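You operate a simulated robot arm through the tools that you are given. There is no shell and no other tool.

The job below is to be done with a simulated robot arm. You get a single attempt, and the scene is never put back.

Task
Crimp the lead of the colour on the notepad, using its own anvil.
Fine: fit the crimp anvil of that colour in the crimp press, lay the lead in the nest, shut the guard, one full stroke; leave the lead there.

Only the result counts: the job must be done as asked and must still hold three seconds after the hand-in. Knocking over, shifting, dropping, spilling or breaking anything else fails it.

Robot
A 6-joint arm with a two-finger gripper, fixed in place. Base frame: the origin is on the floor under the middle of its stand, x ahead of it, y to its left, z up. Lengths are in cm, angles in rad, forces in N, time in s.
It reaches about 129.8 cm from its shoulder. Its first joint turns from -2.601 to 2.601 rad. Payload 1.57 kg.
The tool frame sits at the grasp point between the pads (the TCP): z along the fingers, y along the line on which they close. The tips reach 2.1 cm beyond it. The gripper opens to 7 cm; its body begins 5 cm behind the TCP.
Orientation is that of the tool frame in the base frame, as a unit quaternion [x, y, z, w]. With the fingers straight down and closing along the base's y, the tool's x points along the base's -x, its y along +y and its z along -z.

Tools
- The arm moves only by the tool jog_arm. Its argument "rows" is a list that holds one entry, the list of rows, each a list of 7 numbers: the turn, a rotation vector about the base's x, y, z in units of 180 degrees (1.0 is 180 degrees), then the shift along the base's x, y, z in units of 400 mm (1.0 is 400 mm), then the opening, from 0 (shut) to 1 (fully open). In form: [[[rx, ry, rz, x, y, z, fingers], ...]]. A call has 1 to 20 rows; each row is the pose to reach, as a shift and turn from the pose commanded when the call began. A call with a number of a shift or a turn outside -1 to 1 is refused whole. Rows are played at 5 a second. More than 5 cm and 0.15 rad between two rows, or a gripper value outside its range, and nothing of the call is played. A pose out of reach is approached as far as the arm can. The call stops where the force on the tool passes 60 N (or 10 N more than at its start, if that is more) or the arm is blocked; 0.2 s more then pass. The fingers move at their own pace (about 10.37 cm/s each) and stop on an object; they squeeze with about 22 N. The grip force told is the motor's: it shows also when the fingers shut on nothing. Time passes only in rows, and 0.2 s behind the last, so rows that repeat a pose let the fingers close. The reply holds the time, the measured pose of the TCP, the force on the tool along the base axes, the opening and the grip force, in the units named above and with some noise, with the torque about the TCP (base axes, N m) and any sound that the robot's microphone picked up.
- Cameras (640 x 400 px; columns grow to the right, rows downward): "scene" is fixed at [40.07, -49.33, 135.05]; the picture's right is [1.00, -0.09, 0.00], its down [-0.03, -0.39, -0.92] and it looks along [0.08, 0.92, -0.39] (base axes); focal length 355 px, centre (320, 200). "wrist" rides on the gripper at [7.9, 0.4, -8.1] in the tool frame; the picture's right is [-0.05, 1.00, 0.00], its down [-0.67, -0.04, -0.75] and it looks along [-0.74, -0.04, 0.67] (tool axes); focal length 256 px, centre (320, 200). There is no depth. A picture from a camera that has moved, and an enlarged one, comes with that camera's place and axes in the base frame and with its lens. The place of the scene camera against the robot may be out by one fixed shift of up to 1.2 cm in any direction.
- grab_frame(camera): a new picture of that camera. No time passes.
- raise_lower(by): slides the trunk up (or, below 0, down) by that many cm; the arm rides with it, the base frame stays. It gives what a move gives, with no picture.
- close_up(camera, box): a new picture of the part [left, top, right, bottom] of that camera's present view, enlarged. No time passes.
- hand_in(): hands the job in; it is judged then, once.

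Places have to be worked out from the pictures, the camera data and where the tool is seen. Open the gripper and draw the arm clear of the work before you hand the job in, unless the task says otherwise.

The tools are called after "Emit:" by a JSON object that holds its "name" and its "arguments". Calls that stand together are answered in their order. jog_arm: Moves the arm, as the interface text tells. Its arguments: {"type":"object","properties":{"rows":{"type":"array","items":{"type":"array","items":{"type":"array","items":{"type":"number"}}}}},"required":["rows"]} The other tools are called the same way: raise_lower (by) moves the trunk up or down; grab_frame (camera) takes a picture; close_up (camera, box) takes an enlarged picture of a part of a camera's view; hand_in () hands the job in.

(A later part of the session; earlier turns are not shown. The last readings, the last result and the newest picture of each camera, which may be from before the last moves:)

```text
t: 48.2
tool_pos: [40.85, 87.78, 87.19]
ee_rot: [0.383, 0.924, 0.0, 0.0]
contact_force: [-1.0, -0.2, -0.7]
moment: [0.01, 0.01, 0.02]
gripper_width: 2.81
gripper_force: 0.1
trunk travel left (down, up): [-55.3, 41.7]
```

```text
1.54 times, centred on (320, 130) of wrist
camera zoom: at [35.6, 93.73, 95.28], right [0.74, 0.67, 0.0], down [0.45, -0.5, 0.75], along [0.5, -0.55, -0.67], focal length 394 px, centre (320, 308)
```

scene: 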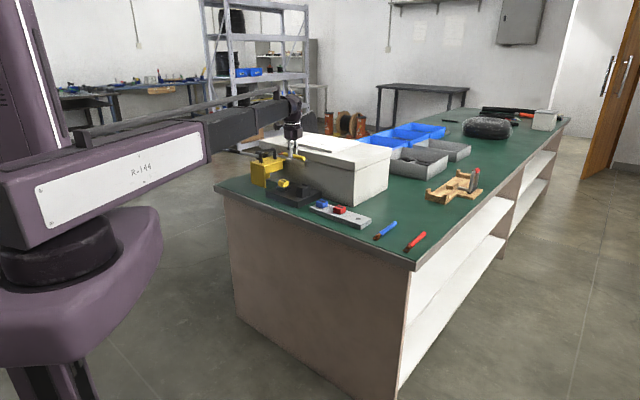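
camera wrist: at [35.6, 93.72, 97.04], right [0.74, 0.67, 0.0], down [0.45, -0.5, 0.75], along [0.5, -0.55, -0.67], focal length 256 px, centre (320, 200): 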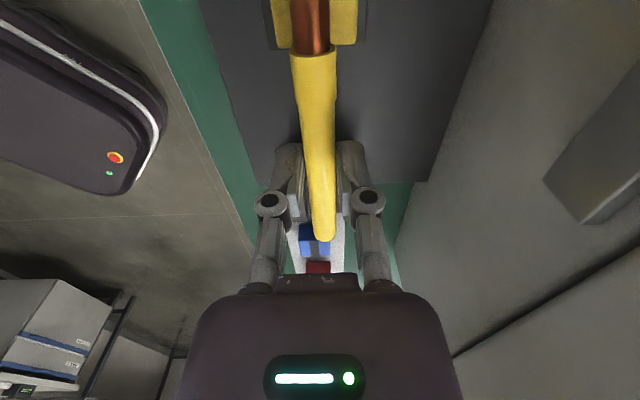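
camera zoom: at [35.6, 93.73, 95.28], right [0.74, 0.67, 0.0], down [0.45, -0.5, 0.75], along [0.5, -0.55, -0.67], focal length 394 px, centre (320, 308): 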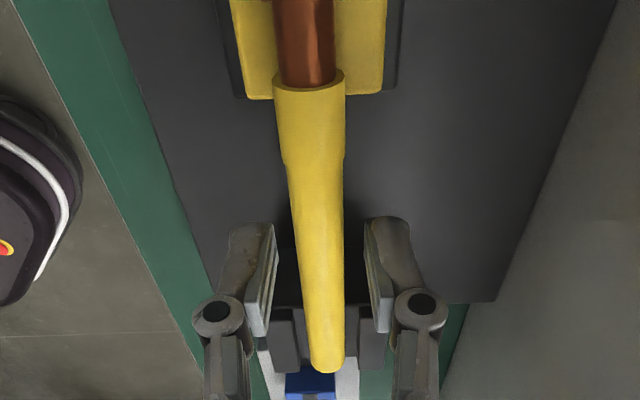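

The lead lies stably, resting on the anvil and in the nest channel. I'll raise the trunk straight up by 11 cm and look.

Emit:
{"name": "raise_lower", "arguments": {"by": 11}}

Emit:
{"name": "grab_frame", "arguments": {"camera": "wrist"}}

Emit:
{"name": "close_up", "arguments": {"camera": "wrist", "box": [230, 0, 430, 125]}}

Emit:
{"name": "close_up", "arguments": {"camera": "scene", "box": [235, 135, 325, 205]}}

```text
t: 49.7
tool_pos: [40.91, 87.82, 98.1]
ee_rot: [0.383, 0.924, 0.0, 0.0]
contact_force: [0.0, -0.4, 0.3]
moment: [0.06, 0.0, -0.04]
gripper_width: 2.81
gripper_force: 0.0
trunk travel left (down, up): [-66.3, 30.7]
```

```text
taken
camera wrist: at [35.6, 93.74, 106.27], right [0.74, 0.67, 0.0], down [0.45, -0.5, 0.75], along [0.5, -0.55, -0.67], focal length 256 px, centre (320, 200)
```

wrist: 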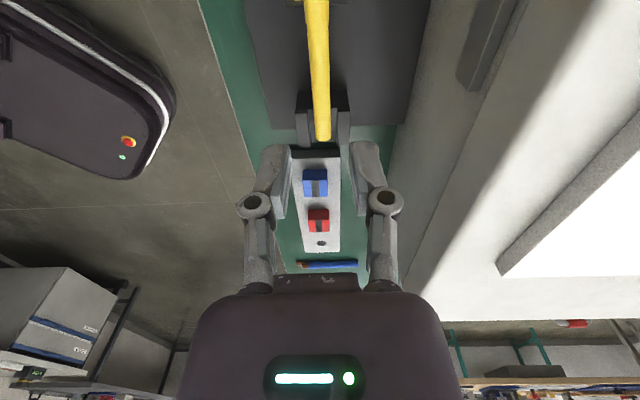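

```text
3.20 times, centred on (330, 62) of wrist
camera zoom: at [35.6, 93.74, 106.27], right [0.74, 0.67, 0.0], down [0.45, -0.5, 0.75], along [0.5, -0.55, -0.67], focal length 819 px, centre (288, 640)
```

zoom: 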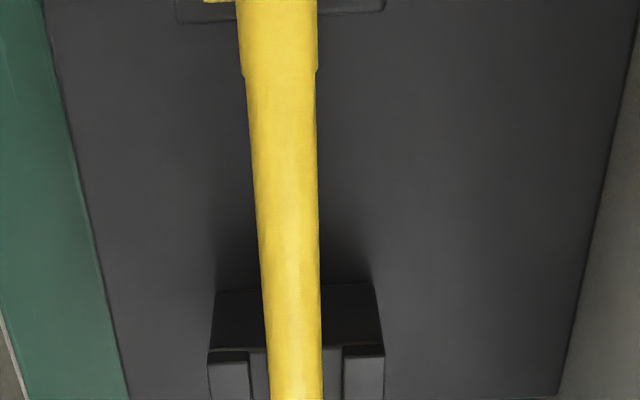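

```text
5.71 times, centred on (280, 170) of scene
camera zoom: at [40.07, -49.33, 135.05], right [1.0, -0.09, 0.0], down [-0.03, -0.39, -0.92], along [0.08, 0.92, -0.39], focal length 2028 px, centre (549, 371)
```

zoom: 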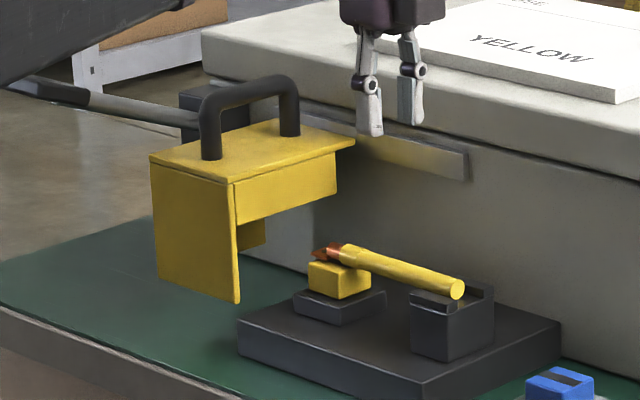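

The lead lies well: terminal on the anvil, wire in the nest, with about 0.5 cm clearance under the guard's side panel. The guard (u 45.3–54.8) has a bar handle along v at about u 51, v 90–98, top z≈95.5, and must slide about 11 cm along −u. I'll raise 5 cm, turn back by +90° and go above the handle at (29.7, 101.8).

Emit:
{"name": "raise_lower", "arguments": {"by": 5}}

Emit:
{"name": "jog_arm", "arguments": {"rows": [[[0, 0, 0.0417, -0.0233, 0.029, 0, 0.5], [0, 0, 0.0833, -0.0466, 0.0581, 0, 0.5], [0, 0, 0.125, -0.07, 0.0871, 0, 0.5], [0, 0, 0.1667, -0.0933, 0.1162, 0, 0.5], [0, 0, 0.2083, -0.1166, 0.1452, 0, 0.5], [0, 0, 0.25, -0.1399, 0.1743, 0, 0.5], [0, 0, 0.2917, -0.1632, 0.2033, 0, 0.5], [0, 0, 0.3333, -0.1865, 0.2323, 0, 0.5], [0, 0, 0.375, -0.2099, 0.2614, 0, 0.5], [0, 0, 0.4167, -0.2332, 0.2904, 0, 0.5], [0, 0, 0.4583, -0.2565, 0.3195, 0, 0.5], [0, 0, 0.5, -0.2798, 0.3485, 0, 0.5], [0, 0, 0.5, -0.2798, 0.3485, 0, 0.5]]]}}

Emit:
{"name": "grab_frame", "arguments": {"camera": "wrist"}}

Emit:
{"name": "grab_frame", "arguments": {"camera": "scene"}}

Emit:
{"name": "close_up", "arguments": {"camera": "scene", "box": [215, 110, 325, 205]}}

```text
t: 50.6
tool_pos: [40.84, 87.83, 103.11]
ee_rot: [0.383, 0.924, -0.001, 0.0]
contact_force: [-0.7, 0.6, -0.5]
moment: [-0.01, -0.01, 0.0]
gripper_width: 2.81
gripper_force: 0.1
trunk travel left (down, up): [-71.3, 25.7]
```

```text
t: 53.4
tool_pos: [29.59, 101.76, 103.1]
ee_rot: [-0.383, 0.924, 0.0, 0.0]
contact_force: [0.1, 0.2, 0.3]
moment: [-0.02, 0.02, -0.01]
gripper_width: 3.49
gripper_force: 0.1
trunk travel left (down, up): [-71.3, 25.7]
```

```text
taken
camera wrist: at [23.8, 96.54, 111.28], right [-0.67, 0.74, 0.0], down [0.5, 0.45, 0.75], along [0.55, 0.5, -0.67], focal length 256 px, centre (320, 200)
```

wrist: 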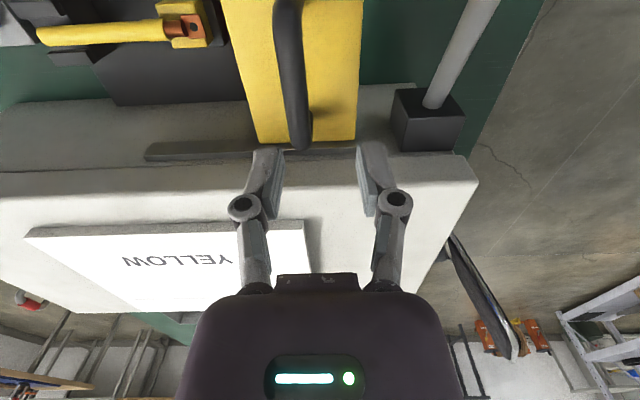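

```text
taken
```

scene: 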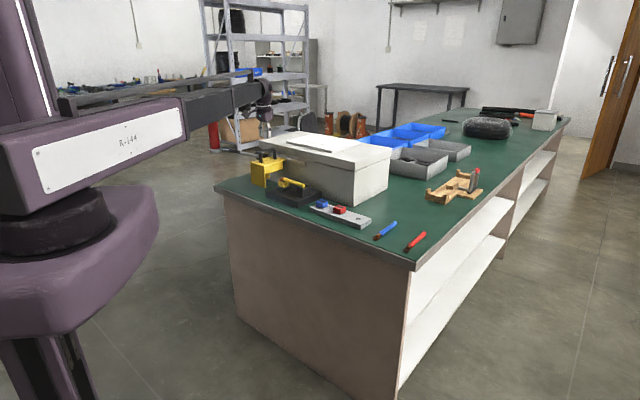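

```text
4.21 times, centred on (270, 158) of scene
camera zoom: at [40.07, -49.33, 135.05], right [1.0, -0.09, 0.0], down [-0.03, -0.39, -0.92], along [0.08, 0.92, -0.39], focal length 1495 px, centre (530, 379)
```

zoom: 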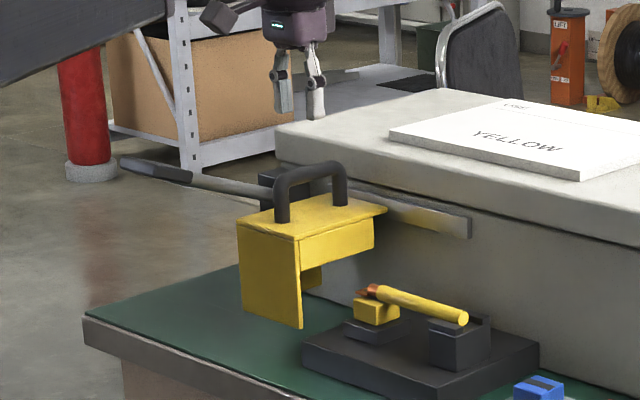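

Seen from above, the handle bar is at about u 49.35 (guard u 44.7–54.05), so I need to go 1.65 cm towards −u to straddle it. I'll shift and lower 5 cm first, then check.

Emit:
{"name": "jog_arm", "arguments": {"rows": [[[0, 0, 0, 0.0146, -0.0146, 0, 0.5], [0, 0, 0, 0.0292, -0.0292, 0, 0.5], [0, 0, 0, 0.0292, -0.0292, 0, 0.5]]]}}

Emit:
{"name": "raise_lower", "arguments": {"by": -5}}

Emit:
{"name": "grab_frame", "arguments": {"camera": "wrist"}}

Emit:
{"name": "close_up", "arguments": {"camera": "scene", "box": [235, 120, 315, 190]}}

```text
t: 54.2
tool_pos: [30.86, 100.52, 103.11]
ee_rot: [-0.382, 0.924, -0.001, 0.0]
contact_force: [-0.3, 0.3, -0.6]
moment: [-0.01, 0.01, -0.02]
gripper_width: 3.51
gripper_force: 0.0
trunk travel left (down, up): [-71.3, 25.7]
```

```text
t: 55.1
tool_pos: [30.86, 100.54, 98.14]
ee_rot: [-0.383, 0.924, -0.001, 0.0]
contact_force: [0.7, -0.8, -0.1]
moment: [0.0, 0.01, 0.02]
gripper_width: 3.51
gripper_force: 0.1
trunk travel left (down, up): [-66.3, 30.7]
```

```text
taken
camera wrist: at [25.03, 95.24, 106.3], right [-0.67, 0.74, 0.0], down [0.5, 0.45, 0.75], along [0.55, 0.5, -0.67], focal length 256 px, centre (320, 200)
```

wrist: 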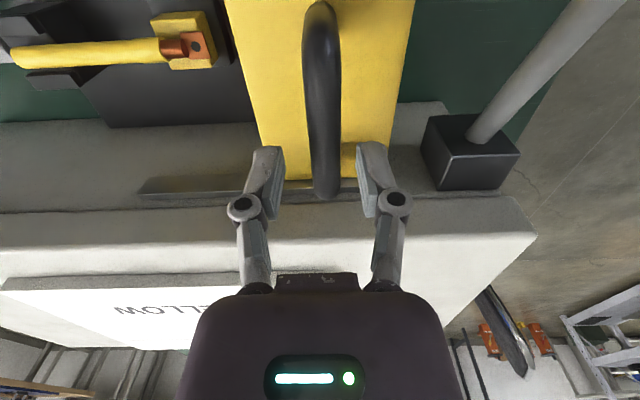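

```text
5.71 times, centred on (275, 155) of scene
camera zoom: at [40.07, -49.33, 135.05], right [1.0, -0.09, 0.0], down [-0.03, -0.39, -0.92], along [0.08, 0.92, -0.39], focal length 2028 px, centre (577, 457)
```

zoom: 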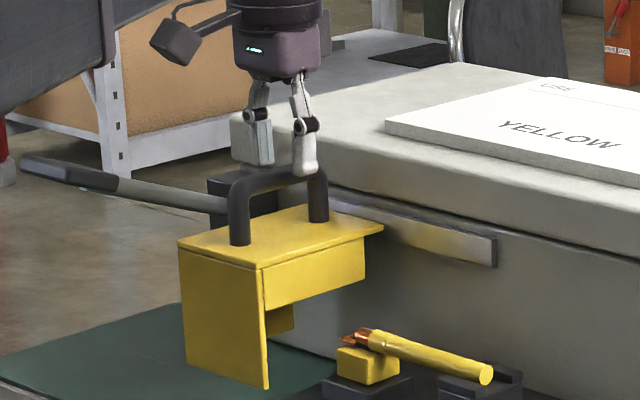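

The bar is centred between the fingers. I'll lower by 3.3 cm so the fingers straddle the bar, with tips about 2.4 cm above the guard's top plate.

Emit:
{"name": "raise_lower", "arguments": {"by": -3.3}}

Emit:
{"name": "grab_frame", "arguments": {"camera": "wrist"}}

Emit:
{"name": "close_up", "arguments": {"camera": "scene", "box": [235, 120, 315, 190]}}

```text
t: 55.9
tool_pos: [30.94, 100.51, 94.86]
ee_rot: [-0.383, 0.924, 0.001, 0.0]
contact_force: [-0.4, 0.4, 0.6]
moment: [0.0, -0.02, 0.01]
gripper_width: 3.5
gripper_force: 0.1
trunk travel left (down, up): [-63.0, 34.0]
```

```text
taken
camera wrist: at [25.04, 95.24, 102.99], right [-0.67, 0.74, 0.0], down [0.5, 0.45, 0.75], along [0.55, 0.5, -0.67], focal length 256 px, centre (320, 200)
```

wrist: 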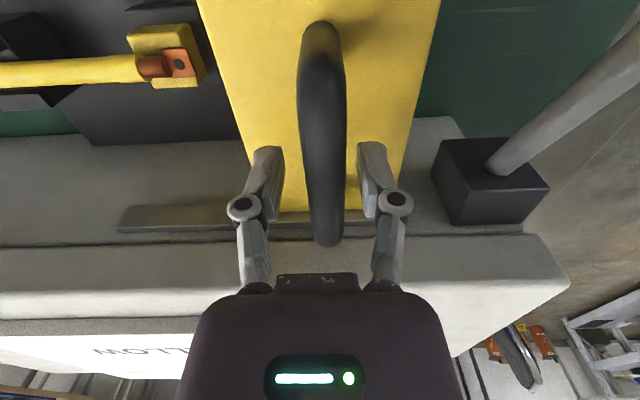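

```text
5.71 times, centred on (275, 155) of scene
camera zoom: at [40.07, -49.33, 135.05], right [1.0, -0.09, 0.0], down [-0.03, -0.39, -0.92], along [0.08, 0.92, -0.39], focal length 2028 px, centre (577, 457)
```

zoom: 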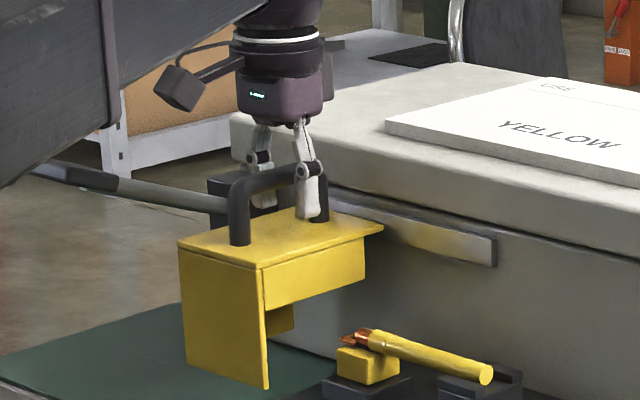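

The fingers straddle the bar. I'll push the guard along −u by 4 cm in small steps and watch the force.

Emit:
{"name": "jog_arm", "arguments": {"rows": [[[0, 0, 0, 0.0088, -0.0088, 0, 0.5], [0, 0, 0, 0.0177, -0.0177, 0, 0.5], [0, 0, 0, 0.0265, -0.0265, 0, 0.5], [0, 0, 0, 0.0354, -0.0354, 0, 0.5], [0, 0, 0, 0.0442, -0.0442, 0, 0.5], [0, 0, 0, 0.053, -0.053, 0, 0.5], [0, 0, 0, 0.0619, -0.0619, 0, 0.5], [0, 0, 0, 0.0707, -0.0707, 0, 0.5]]]}}

Emit:
{"name": "grab_frame", "arguments": {"camera": "wrist"}}

Emit:
{"name": "close_up", "arguments": {"camera": "scene", "box": [235, 120, 315, 190]}}

```text
t: 57.7
tool_pos: [33.81, 97.75, 94.79]
ee_rot: [-0.383, 0.924, 0.0, 0.0]
contact_force: [0.3, 0.4, 0.6]
moment: [0.0, 0.01, -0.03]
gripper_width: 3.59
gripper_force: 1.0
trunk travel left (down, up): [-63.0, 34.0]
```

```text
taken
camera wrist: at [27.9, 92.42, 102.98], right [-0.67, 0.74, 0.0], down [0.5, 0.45, 0.75], along [0.55, 0.5, -0.67], focal length 256 px, centre (320, 200)
```

wrist: 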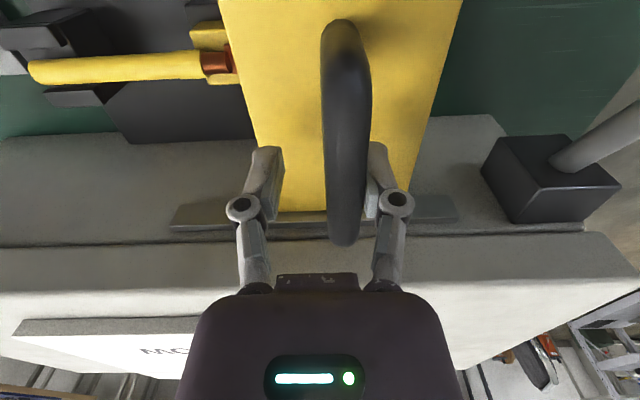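

```text
5.71 times, centred on (275, 155) of scene
camera zoom: at [40.07, -49.33, 135.05], right [1.0, -0.09, 0.0], down [-0.03, -0.39, -0.92], along [0.08, 0.92, -0.39], focal length 2028 px, centre (577, 457)
```

zoom: 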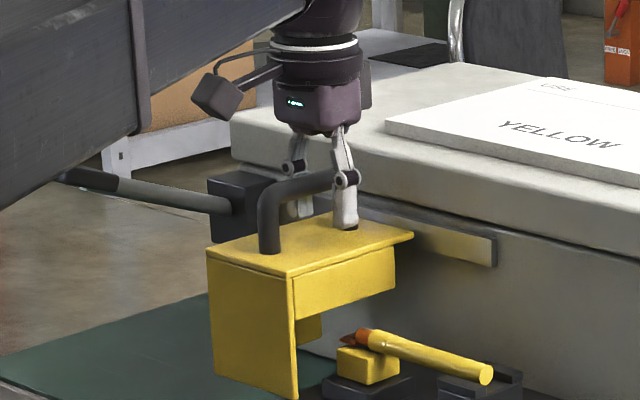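

The guard slides freely with the lever finger pushing. Its side panel is about to pass over the terminal, so I'll check the clearance there closely first.

Emit:
{"name": "close_up", "arguments": {"camera": "scene", "box": [265, 155, 310, 195]}}

Emit:
{"name": "close_up", "arguments": {"camera": "wrist", "box": [140, 0, 300, 120]}}

```text
10.00 times, centred on (288, 175) of scene
camera zoom: at [40.07, -49.33, 135.05], right [1.0, -0.09, 0.0], down [-0.03, -0.39, -0.92], along [0.08, 0.92, -0.39], focal length 3550 px, centre (645, 450)
```

zoom: 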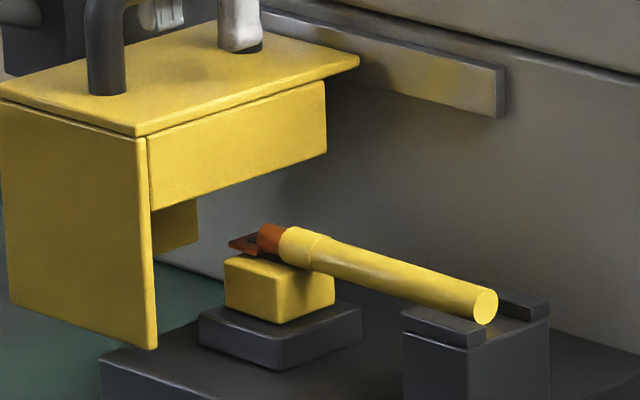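

```text
3.33 times, centred on (220, 60) of wrist
camera zoom: at [27.9, 92.42, 102.98], right [-0.67, 0.74, 0.0], down [0.5, 0.45, 0.75], along [0.55, 0.5, -0.67], focal length 853 px, centre (653, 667)
```

zoom: 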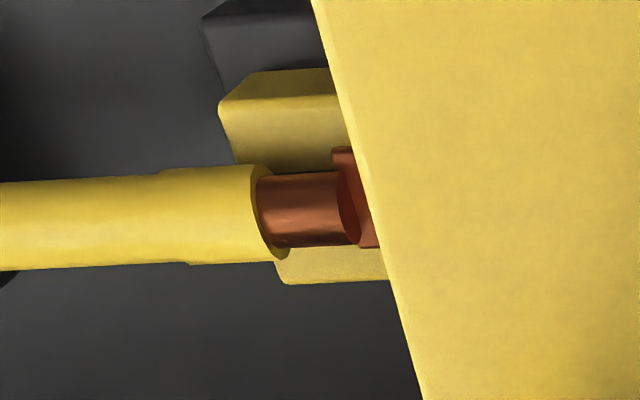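

The guard's side panel clears the lead by roughly 0.7 cm, and the front panel passes in front of the seat. I'll continue another 3 cm, watching the force.

Emit:
{"name": "jog_arm", "arguments": {"rows": [[[0, 0, 0, 0.0088, -0.0088, 0, 0.5], [0, 0, 0, 0.0177, -0.0177, 0, 0.5], [0, 0, 0, 0.0265, -0.0265, 0, 0.5], [0, 0, 0, 0.0354, -0.0354, 0, 0.5], [0, 0, 0, 0.0442, -0.0442, 0, 0.5], [0, 0, 0, 0.053, -0.053, 0, 0.5]]]}}

Emit:
{"name": "close_up", "arguments": {"camera": "scene", "box": [255, 140, 320, 200]}}

Emit:
{"name": "grab_frame", "arguments": {"camera": "wrist"}}

```text
t: 59.1
tool_pos: [35.86, 95.51, 94.85]
ee_rot: [-0.383, 0.924, 0.0, 0.0]
contact_force: [-0.1, 0.4, 0.1]
moment: [0.04, 0.01, 0.02]
gripper_width: 3.55
gripper_force: 0.2
trunk travel left (down, up): [-63.0, 34.0]
```

```text
6.67 times, centred on (288, 170) of scene
camera zoom: at [40.07, -49.33, 135.05], right [1.0, -0.09, 0.0], down [-0.03, -0.39, -0.92], along [0.08, 0.92, -0.39], focal length 2367 px, centre (537, 400)
```

zoom: 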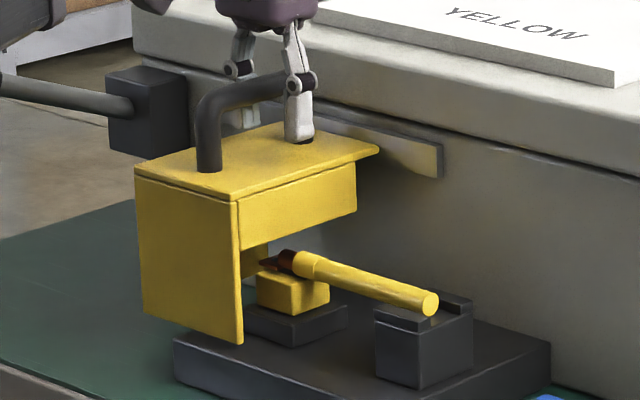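

```text
taken
camera wrist: at [29.98, 90.36, 102.98], right [-0.67, 0.74, 0.0], down [0.5, 0.45, 0.75], along [0.55, 0.5, -0.67], focal length 256 px, centre (320, 200)
```

wrist: 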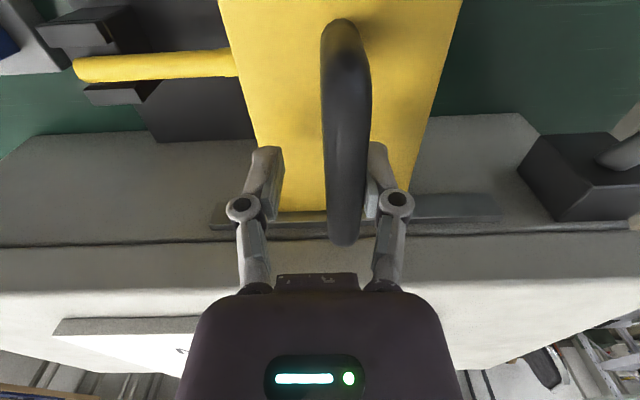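

Still sliding freely. I'll continue another 3 cm.

Emit:
{"name": "jog_arm", "arguments": {"rows": [[[0, 0, 0, 0.0088, -0.0088, 0, 0.5], [0, 0, 0, 0.0177, -0.0177, 0, 0.5], [0, 0, 0, 0.0265, -0.0265, 0, 0.5], [0, 0, 0, 0.0354, -0.0354, 0, 0.5], [0, 0, 0, 0.0442, -0.0442, 0, 0.5], [0, 0, 0, 0.053, -0.053, 0, 0.5]]]}}

Emit:
{"name": "close_up", "arguments": {"camera": "scene", "box": [255, 140, 320, 200]}}

Emit:
{"name": "grab_frame", "arguments": {"camera": "wrist"}}

```text
t: 60.5
tool_pos: [38.06, 93.41, 94.84]
ee_rot: [-0.383, 0.924, 0.0, -0.001]
contact_force: [-0.6, 0.0, 1.0]
moment: [0.01, 0.02, -0.01]
gripper_width: 3.59
gripper_force: 0.3
trunk travel left (down, up): [-63.0, 34.0]
```

```text
6.67 times, centred on (288, 170) of scene
camera zoom: at [40.07, -49.33, 135.05], right [1.0, -0.09, 0.0], down [-0.03, -0.39, -0.92], along [0.08, 0.92, -0.39], focal length 2367 px, centre (537, 400)
```

zoom: 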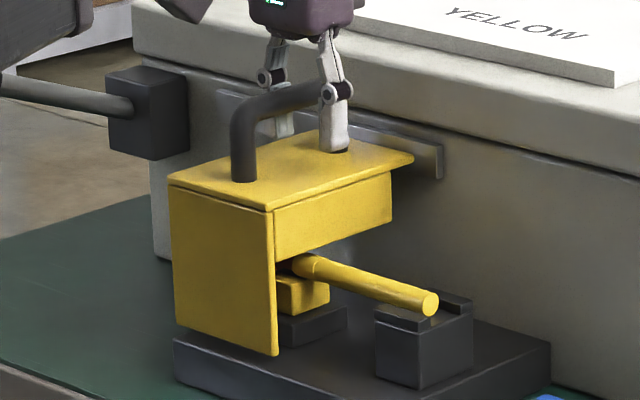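

```text
taken
camera wrist: at [32.13, 88.1, 102.98], right [-0.67, 0.74, 0.0], down [0.5, 0.45, 0.75], along [0.55, 0.5, -0.67], focal length 256 px, centre (320, 200)
```

wrist: 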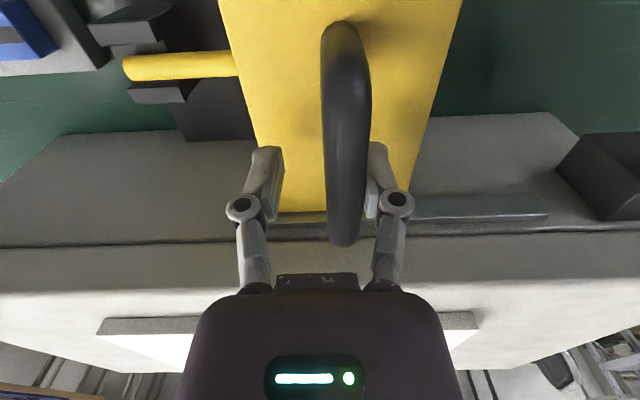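

The guard now covers the anvil, with about 2 cm of rail left. I'll continue slowly for up to 2.4 cm, expecting to meet the end stop.

Emit:
{"name": "jog_arm", "arguments": {"rows": [[[0, 0, 0, 0.0053, -0.0053, 0, 0.5], [0, 0, 0, 0.0106, -0.0106, 0, 0.5], [0, 0, 0, 0.0159, -0.0159, 0, 0.5], [0, 0, 0, 0.0212, -0.0212, 0, 0.5], [0, 0, 0, 0.0265, -0.0265, 0, 0.5], [0, 0, 0, 0.0318, -0.0318, 0, 0.5], [0, 0, 0, 0.0371, -0.0371, 0, 0.5], [0, 0, 0, 0.0424, -0.0424, 0, 0.5]]]}}

Emit:
{"name": "close_up", "arguments": {"camera": "scene", "box": [255, 140, 320, 200]}}

Emit:
{"name": "grab_frame", "arguments": {"camera": "wrist"}}

```text
t: 62.3
tool_pos: [39.5, 92.13, 94.68]
ee_rot: [-0.383, 0.924, 0.0, -0.001]
contact_force: [-20.9, 18.8, -12.0]
moment: [-0.35, -0.42, 0.02]
gripper_width: 4.92
gripper_force: 10.5
trunk travel left (down, up): [-63.0, 34.0]
```

```text
6.67 times, centred on (288, 170) of scene
camera zoom: at [40.07, -49.33, 135.05], right [1.0, -0.09, 0.0], down [-0.03, -0.39, -0.92], along [0.08, 0.92, -0.39], focal length 2367 px, centre (537, 400)
```

zoom: 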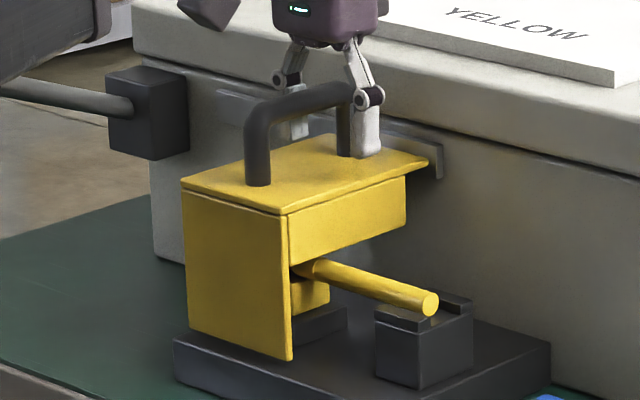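

```text
taken
camera wrist: at [33.58, 86.82, 102.8], right [-0.67, 0.74, 0.0], down [0.5, 0.45, 0.74], along [0.55, 0.5, -0.67], focal length 256 px, centre (320, 200)
```

wrist: 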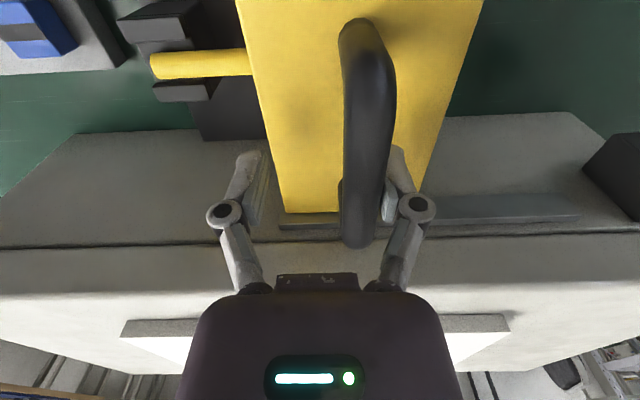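

The guard met its end stop: about 28 N reaction and the fingers were pushed apart. I'll back off 1.3 cm in +u to centre on the bar without dragging it, then raise clear and look.

Emit:
{"name": "jog_arm", "arguments": {"rows": [[[0, 0, 0, -0.0115, 0.0115, 0, 0.5], [0, 0, 0, -0.023, 0.023, 0, 0.5], [0, 0, 0, -0.023, 0.023, 0, 0.5]]]}}

Emit:
{"name": "grab_frame", "arguments": {"camera": "wrist"}}

Emit:
{"name": "close_up", "arguments": {"camera": "scene", "box": [255, 140, 320, 200]}}

```text
t: 63.1
tool_pos: [38.89, 92.69, 94.75]
ee_rot: [-0.381, 0.925, -0.001, 0.0]
contact_force: [-0.2, 0.0, 0.4]
moment: [-0.01, 0.04, 0.01]
gripper_width: 3.5
gripper_force: 0.0
trunk travel left (down, up): [-63.0, 34.0]
```

```text
taken
camera wrist: at [33.02, 87.46, 102.99], right [-0.67, 0.74, 0.0], down [0.5, 0.45, 0.75], along [0.56, 0.5, -0.67], focal length 256 px, centre (320, 200)
```

wrist: 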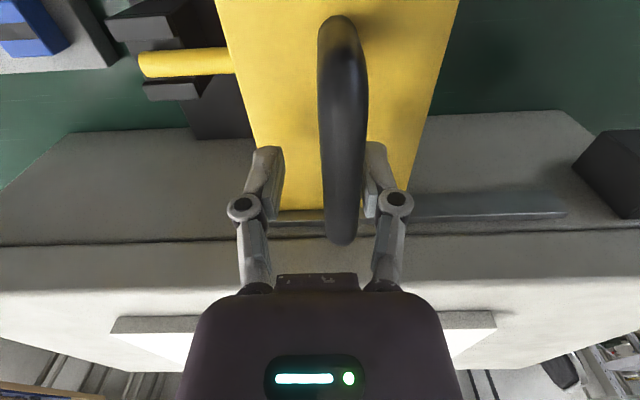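

```text
6.67 times, centred on (288, 170) of scene
camera zoom: at [40.07, -49.33, 135.05], right [1.0, -0.09, 0.0], down [-0.03, -0.39, -0.92], along [0.08, 0.92, -0.39], focal length 2367 px, centre (537, 400)
```

zoom: 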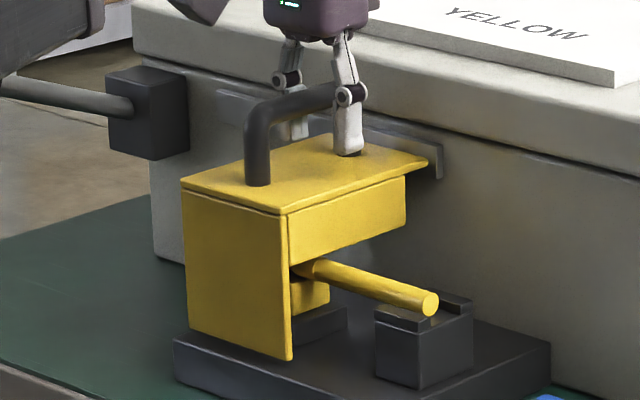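

The guard stayed at its stop. I'll move 0.5 cm more in +u to free the fingers from the bar, then raise 7 cm.

Emit:
{"name": "jog_arm", "arguments": {"rows": [[[0, 0, 0, -0.0088, 0.0088, 0, 0.5], [0, 0, 0, -0.0088, 0.0088, 0, 0.5]]]}}

Emit:
{"name": "raise_lower", "arguments": {"by": 9}}

Emit:
{"name": "grab_frame", "arguments": {"camera": "wrist"}}

Emit:
{"name": "close_up", "arguments": {"camera": "scene", "box": [225, 130, 325, 205]}}

```text
t: 63.7
tool_pos: [38.6, 93.26, 94.97]
ee_rot: [-0.382, 0.924, 0.0, 0.0]
contact_force: [0.3, 0.0, 0.9]
moment: [-0.04, -0.02, 0.0]
gripper_width: 3.49
gripper_force: 0.1
trunk travel left (down, up): [-63.0, 34.0]
```

```text
t: 64.9
tool_pos: [38.49, 93.21, 103.78]
ee_rot: [-0.383, 0.924, 0.0, 0.0]
contact_force: [0.4, 0.9, 0.2]
moment: [-0.01, 0.0, 0.0]
gripper_width: 3.5
gripper_force: 0.2
trunk travel left (down, up): [-72.0, 25.0]
```

```text
taken
camera wrist: at [32.63, 87.93, 111.97], right [-0.67, 0.74, 0.0], down [0.5, 0.45, 0.75], along [0.55, 0.5, -0.67], focal length 256 px, centre (320, 200)
```

wrist: 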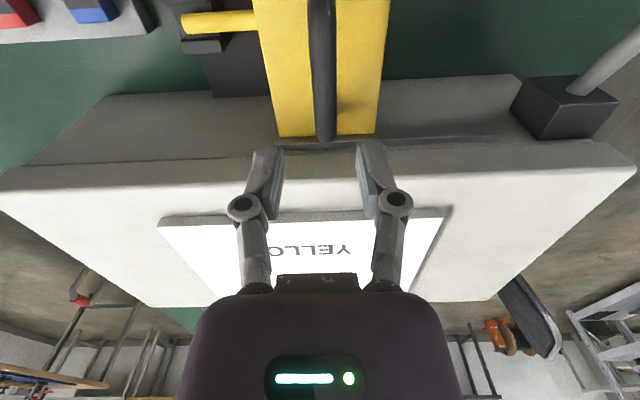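

```text
5.33 times, centred on (275, 168) of scene
camera zoom: at [40.07, -49.33, 135.05], right [1.0, -0.09, 0.0], down [-0.03, -0.39, -0.92], along [0.08, 0.92, -0.39], focal length 1893 px, centre (560, 373)
```

zoom: 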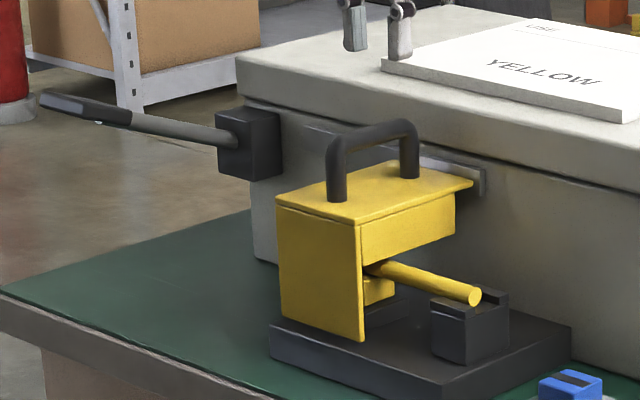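

The guard is shut at its stop and the lead is undisturbed. Next is the lever: from the scene it runs from the block at about (v 95, z 91) up towards the robot, its dark grip spanning about v 84→76, z 95→98 at u≈58. I'll move to (u 58, v 70) at this height to view it with the wrist camera.

Emit:
{"name": "jog_arm", "arguments": {"rows": [[[0, 0, 0, -0.0938, -0.0085, 0, 0.3], [0, 0, 0, -0.1875, -0.017, 0, 0.2], [0, 0, 0, -0.2813, -0.0254, 0, 0], [0, 0, 0, -0.375, -0.0339, 0, 0], [0, 0, 0, -0.4688, -0.0424, 0, 0], [0, 0, 0, -0.5625, -0.0509, 0, 0], [0, 0, 0, -0.6563, -0.0593, 0, 0], [0, 0, 0, -0.75, -0.0678, 0, 0], [0, 0, 0, -0.75, -0.0678, 0, 0]]]}}

Emit:
{"name": "grab_frame", "arguments": {"camera": "wrist"}}

Emit:
{"name": "grab_frame", "arguments": {"camera": "scene"}}

Emit:
{"name": "close_up", "arguments": {"camera": "scene", "box": [215, 125, 325, 205]}}

```text
t: 66.9
tool_pos: [8.62, 90.63, 103.82]
ee_rot: [-0.383, 0.924, 0.0, 0.0]
contact_force: [0.3, -0.4, -0.8]
moment: [0.01, 0.0, 0.0]
gripper_width: 0.0
gripper_force: 21.8
out of reach, approached as far as the arm can: row 7
trunk travel left (down, up): [-72.0, 25.0]
```

```text
taken
camera wrist: at [2.65, 85.35, 111.97], right [-0.67, 0.74, 0.0], down [0.5, 0.45, 0.75], along [0.55, 0.5, -0.67], focal length 256 px, centre (320, 200)
```

wrist: 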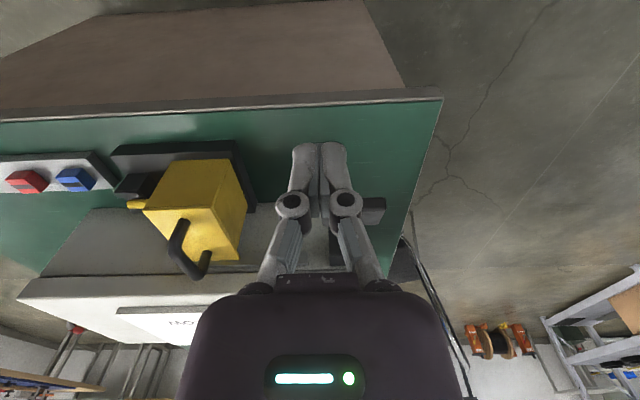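

```text
taken
```

scene: 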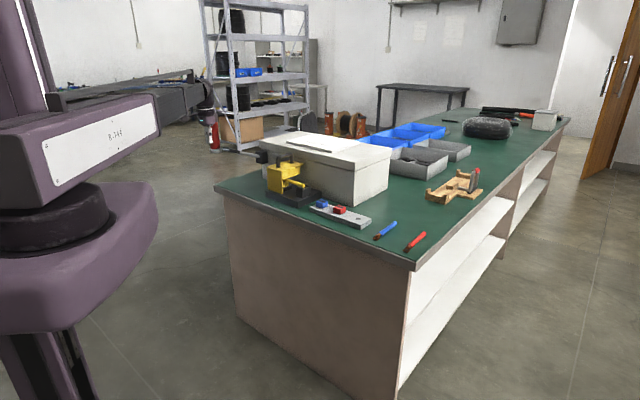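

```text
5.00 times, centred on (270, 165) of scene
camera zoom: at [40.07, -49.33, 135.05], right [1.0, -0.09, 0.0], down [-0.03, -0.39, -0.92], along [0.08, 0.92, -0.39], focal length 1775 px, centre (570, 375)
```

zoom: 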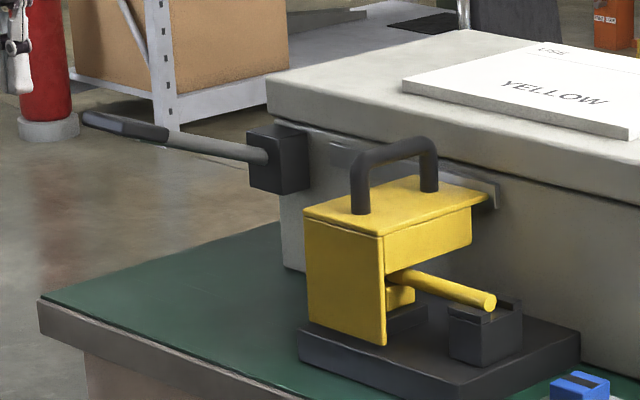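

The closed fingers hide the lever, which means it lies nearly straight ahead of the tool (u≈58). I'll open the fingers fully to look between them.

Emit:
{"name": "jog_arm", "arguments": {"rows": [[[0, 0, 0, 0, 0, 0, 0.5], [0, 0, 0, 0, 0, 0, 1], [0, 0, 0, 0, 0, 0, 1]]]}}

Emit:
{"name": "grab_frame", "arguments": {"camera": "wrist"}}

Emit:
{"name": "close_up", "arguments": {"camera": "wrist", "box": [230, 90, 430, 260]}}

```text
t: 67.7
tool_pos: [8.51, 90.66, 103.78]
ee_rot: [-0.382, 0.924, 0.0, -0.001]
contact_force: [0.8, -0.3, 0.2]
moment: [-0.01, -0.02, -0.01]
gripper_width: 7.02
gripper_force: 0.2
trunk travel left (down, up): [-72.0, 25.0]
```

```text
taken
camera wrist: at [2.65, 85.35, 111.98], right [-0.67, 0.74, 0.0], down [0.5, 0.45, 0.75], along [0.55, 0.5, -0.67], focal length 256 px, centre (320, 200)
```

wrist: 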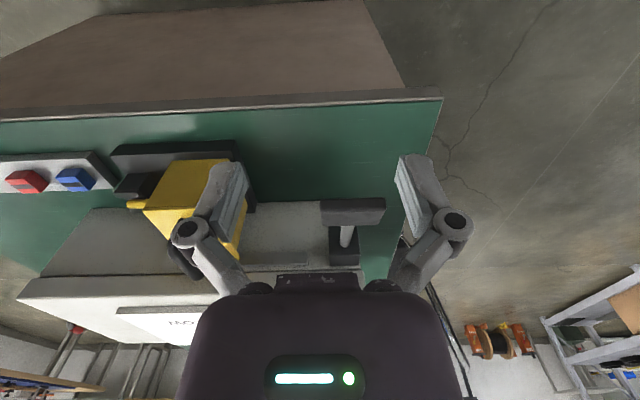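

```text
2.35 times, centred on (330, 175) of wrist
camera zoom: at [2.65, 85.35, 111.98], right [-0.67, 0.74, 0.0], down [0.5, 0.45, 0.75], along [0.55, 0.5, -0.67], focal length 602 px, centre (296, 259)
```

zoom: 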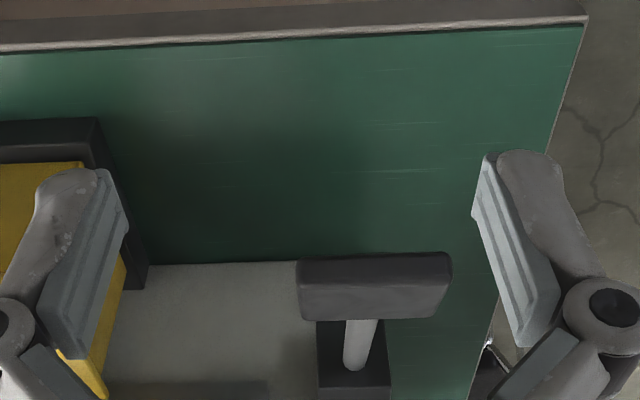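

The lever ends in a T-bar lying along u: centre about u 60.7, v 81.9, z 95.8, about 6.5 cm long and 2 cm thick, with its rod going to the block near v 97, z 90. I'll close the fingers and move above the T-bar to push it down with the fingertips.

Emit:
{"name": "jog_arm", "arguments": {"rows": [[[0, 0, 0, 0.0411, 0.0632, 0, 0.6], [0, 0, 0, 0.0823, 0.1264, 0, 0.3], [0, 0, 0, 0.1234, 0.1896, 0, 0], [0, 0, 0, 0.1645, 0.2528, 0, 0], [0, 0, 0, 0.1645, 0.2528, 0, 0]]]}}

Emit:
{"name": "grab_frame", "arguments": {"camera": "wrist"}}

Emit:
{"name": "close_up", "arguments": {"camera": "wrist", "box": [220, 0, 420, 160]}}

Emit:
{"name": "close_up", "arguments": {"camera": "scene", "box": [205, 110, 305, 185]}}

```text
t: 68.9
tool_pos: [15.18, 100.7, 103.85]
ee_rot: [-0.383, 0.924, 0.0, 0.0]
contact_force: [-0.7, 0.6, 0.1]
moment: [-0.01, -0.01, 0.02]
gripper_width: 0.02
gripper_force: 22.5
trunk travel left (down, up): [-72.0, 25.0]
```

```text
taken
camera wrist: at [9.23, 95.43, 112.0], right [-0.67, 0.74, 0.0], down [0.5, 0.45, 0.75], along [0.55, 0.5, -0.67], focal length 256 px, centre (320, 200)
```

wrist: 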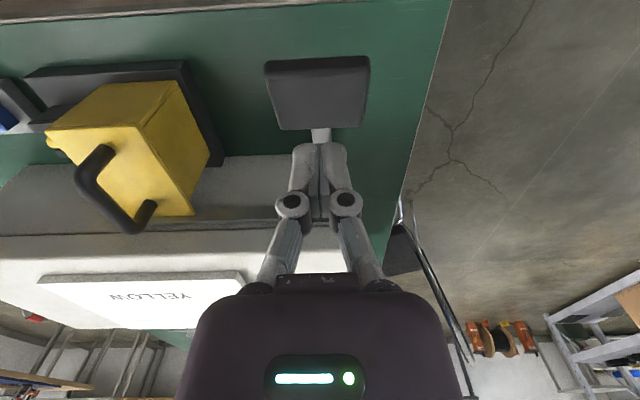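

```text
2.50 times, centred on (320, 80) of wrist
camera zoom: at [9.23, 95.43, 112.0], right [-0.67, 0.74, 0.0], down [0.5, 0.45, 0.75], along [0.55, 0.5, -0.67], focal length 640 px, centre (320, 500)
```

zoom: 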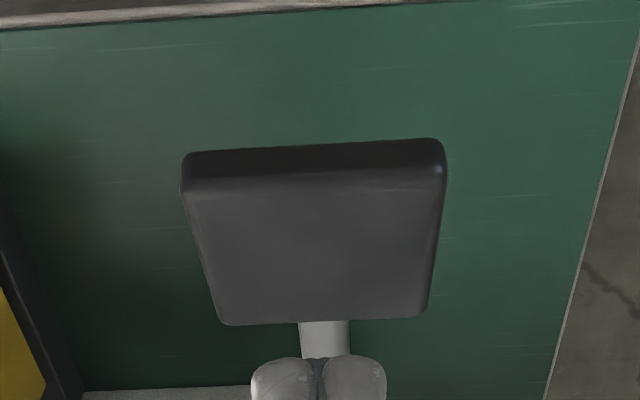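

```text
5.33 times, centred on (255, 148) of scene
camera zoom: at [40.07, -49.33, 135.05], right [1.0, -0.09, 0.0], down [-0.03, -0.39, -0.92], along [0.08, 0.92, -0.39], focal length 1893 px, centre (667, 480)
```

zoom: 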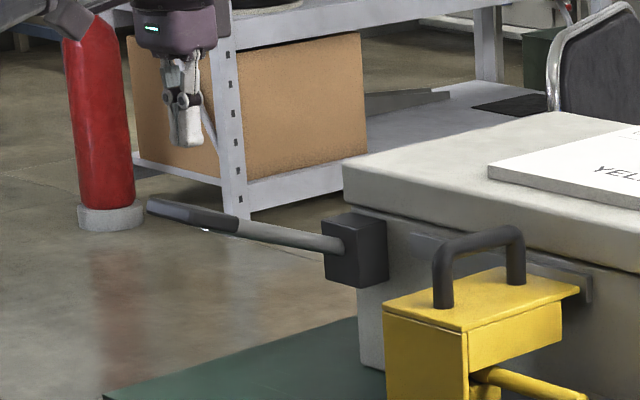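

The lever's end is a flat paddle about 6 cm wide (u centre 60.5) and 4.4 cm long, top at about v 80.4–84.6, z 96.3–95. The tool is centred on it in u; I'll shift 0.4 cm in +v and lower 5 cm so the closed fingertips come just above it.

Emit:
{"name": "jog_arm", "arguments": {"rows": [[[0, 0, 0, 0.007, 0.007, 0, 0], [0, 0, 0, 0.007, 0.007, 0, 0]]]}}

Emit:
{"name": "raise_lower", "arguments": {"by": -5}}

Emit:
{"name": "grab_frame", "arguments": {"camera": "wrist"}}

Emit:
{"name": "close_up", "arguments": {"camera": "scene", "box": [205, 110, 305, 185]}}

```text
t: 69.5
tool_pos: [15.34, 101.11, 103.89]
ee_rot: [-0.383, 0.924, 0.0, 0.0]
contact_force: [-0.5, 0.3, 0.0]
moment: [0.02, -0.01, -0.01]
gripper_width: 0.0
gripper_force: 21.1
trunk travel left (down, up): [-72.0, 25.0]
```

```text
t: 70.5
tool_pos: [15.33, 101.1, 98.84]
ee_rot: [-0.383, 0.924, 0.0, 0.0]
contact_force: [1.3, 1.3, 0.7]
moment: [0.03, -0.01, 0.0]
gripper_width: 0.57
gripper_force: 28.4
trunk travel left (down, up): [-67.0, 30.0]
```

```text
taken
camera wrist: at [9.52, 95.73, 106.99], right [-0.67, 0.74, 0.0], down [0.5, 0.45, 0.75], along [0.55, 0.5, -0.67], focal length 256 px, centre (320, 200)
```

wrist: 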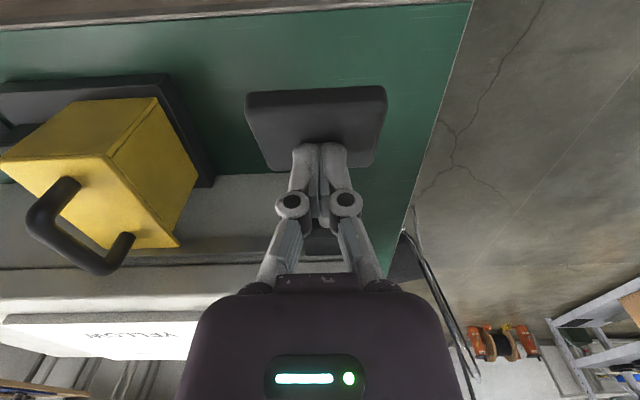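

```text
5.33 times, centred on (255, 148) of scene
camera zoom: at [40.07, -49.33, 135.05], right [1.0, -0.09, 0.0], down [-0.03, -0.39, -0.92], along [0.08, 0.92, -0.39], focal length 1893 px, centre (667, 480)
```

zoom: 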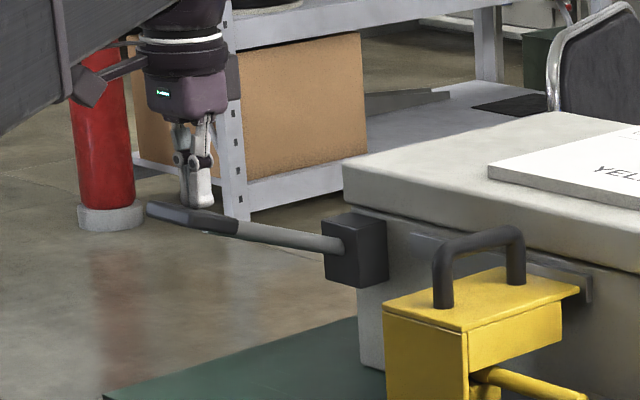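

The fingertips are about at the paddle's surface; the gripper reads 0.57 cm opening, so they may just be touching. I'll look closely before pressing.

Emit:
{"name": "close_up", "arguments": {"camera": "wrist", "box": [230, 70, 410, 240]}}

Emit:
{"name": "close_up", "arguments": {"camera": "scene", "box": [225, 130, 270, 165]}}

```text
2.35 times, centred on (320, 155) of wrist
camera zoom: at [9.52, 95.73, 106.99], right [-0.67, 0.74, 0.0], down [0.5, 0.45, 0.75], along [0.55, 0.5, -0.67], focal length 602 px, centre (320, 306)
```

zoom: 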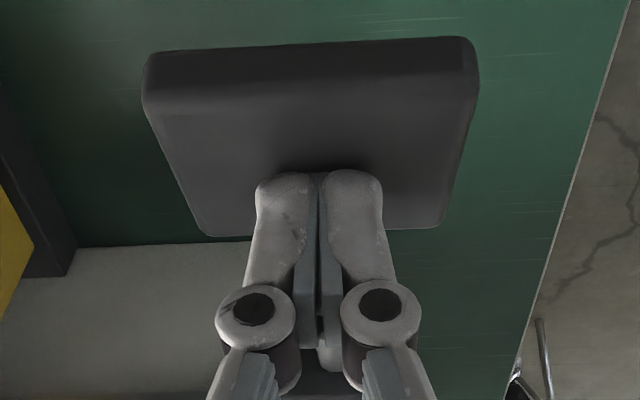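

```text
11.43 times, centred on (248, 148) of scene
camera zoom: at [40.07, -49.33, 135.05], right [1.0, -0.09, 0.0], down [-0.03, -0.39, -0.92], along [0.08, 0.92, -0.39], focal length 4057 px, centre (1149, 800)
```

zoom: 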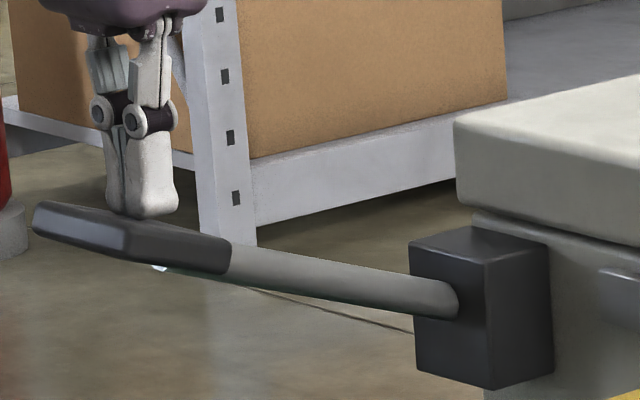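

The tips are just touching the paddle near its middle, with almost no force. I'll push down by 1 cm and read the force and any sound.

Emit:
{"name": "raise_lower", "arguments": {"by": -1}}

Emit:
{"name": "close_up", "arguments": {"camera": "scene", "box": [215, 120, 315, 195]}}

```text
t: 71.0
tool_pos: [15.41, 101.07, 97.92]
ee_rot: [-0.383, 0.924, 0.0, -0.001]
contact_force: [-0.2, 0.9, 1.0]
moment: [0.04, -0.01, 0.0]
gripper_width: 0.62
gripper_force: 28.4
trunk travel left (down, up): [-66.0, 31.0]
```

```text
5.33 times, centred on (265, 158) of scene
camera zoom: at [40.07, -49.33, 135.05], right [1.0, -0.09, 0.0], down [-0.03, -0.39, -0.92], along [0.08, 0.92, -0.39], focal length 1893 px, centre (613, 427)
```

zoom: 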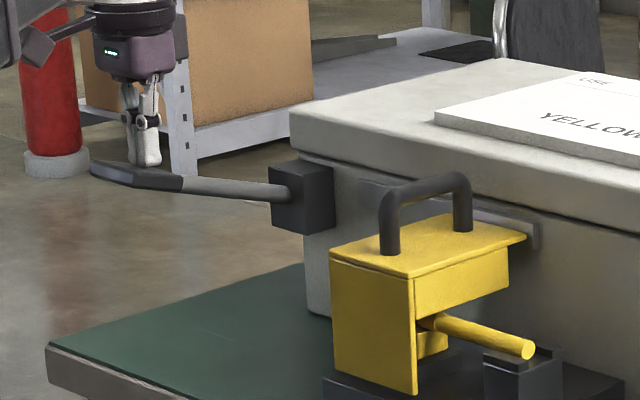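

The lever is turning down with little resistance. I'll continue down 2 cm.

Emit:
{"name": "raise_lower", "arguments": {"by": -2}}

Emit:
{"name": "close_up", "arguments": {"camera": "scene", "box": [215, 120, 315, 195]}}

Emit:
{"name": "close_up", "arguments": {"camera": "wrist", "box": [230, 70, 410, 240]}}

```text
t: 71.7
tool_pos: [15.37, 101.0, 95.9]
ee_rot: [-0.382, 0.924, 0.0, 0.0]
contact_force: [-0.3, 0.7, 2.0]
moment: [-0.01, 0.04, 0.01]
gripper_width: 0.61
gripper_force: 28.6
trunk travel left (down, up): [-64.0, 33.0]
```

```text
5.33 times, centred on (265, 158) of scene
camera zoom: at [40.07, -49.33, 135.05], right [1.0, -0.09, 0.0], down [-0.03, -0.39, -0.92], along [0.08, 0.92, -0.39], focal length 1893 px, centre (613, 427)
```

zoom: 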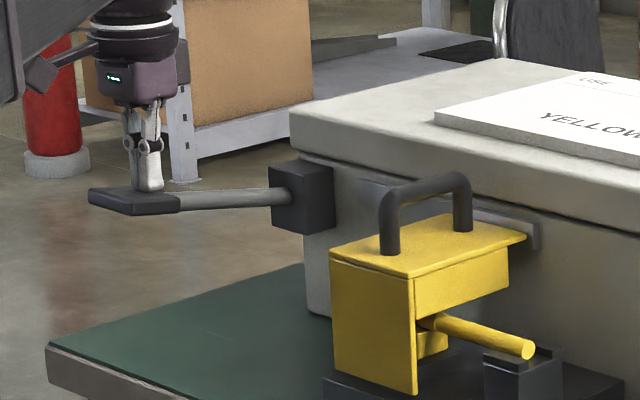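

```text
2.35 times, centred on (320, 155) of wrist
camera zoom: at [9.51, 95.74, 103.98], right [-0.67, 0.74, 0.0], down [0.5, 0.45, 0.75], along [0.55, 0.5, -0.67], focal length 602 px, centre (320, 306)
```

zoom: 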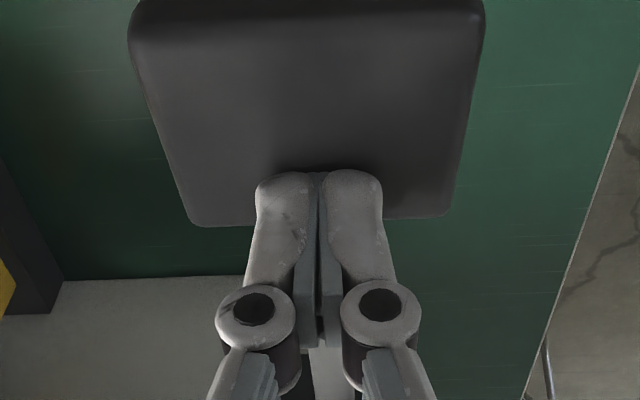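

The paddle follows smoothly with about 2 N. I'll continue down 2 cm.

Emit:
{"name": "raise_lower", "arguments": {"by": -2}}

Emit:
{"name": "close_up", "arguments": {"camera": "scene", "box": [215, 120, 315, 195]}}

Emit:
{"name": "close_up", "arguments": {"camera": "wrist", "box": [230, 30, 410, 240]}}

```text
t: 72.4
tool_pos: [15.34, 101.09, 93.76]
ee_rot: [-0.382, 0.924, 0.001, 0.0]
contact_force: [-1.4, -0.5, 2.6]
moment: [-0.01, 0.02, 0.0]
gripper_width: 0.59
gripper_force: 28.3
trunk travel left (down, up): [-62.0, 35.0]
```

```text
5.33 times, centred on (265, 158) of scene
camera zoom: at [40.07, -49.33, 135.05], right [1.0, -0.09, 0.0], down [-0.03, -0.39, -0.92], along [0.08, 0.92, -0.39], focal length 1893 px, centre (613, 427)
```

zoom: 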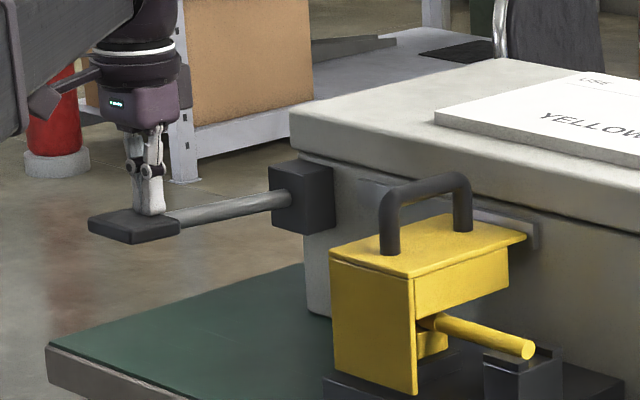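

```text
1.90 times, centred on (320, 135) of wrist
camera zoom: at [9.5, 95.72, 102.0], right [-0.67, 0.74, 0.0], down [0.5, 0.45, 0.75], along [0.55, 0.5, -0.67], focal length 488 px, centre (320, 324)
```

zoom: 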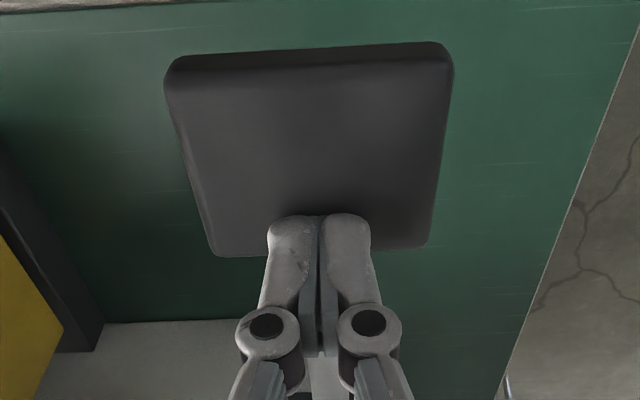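

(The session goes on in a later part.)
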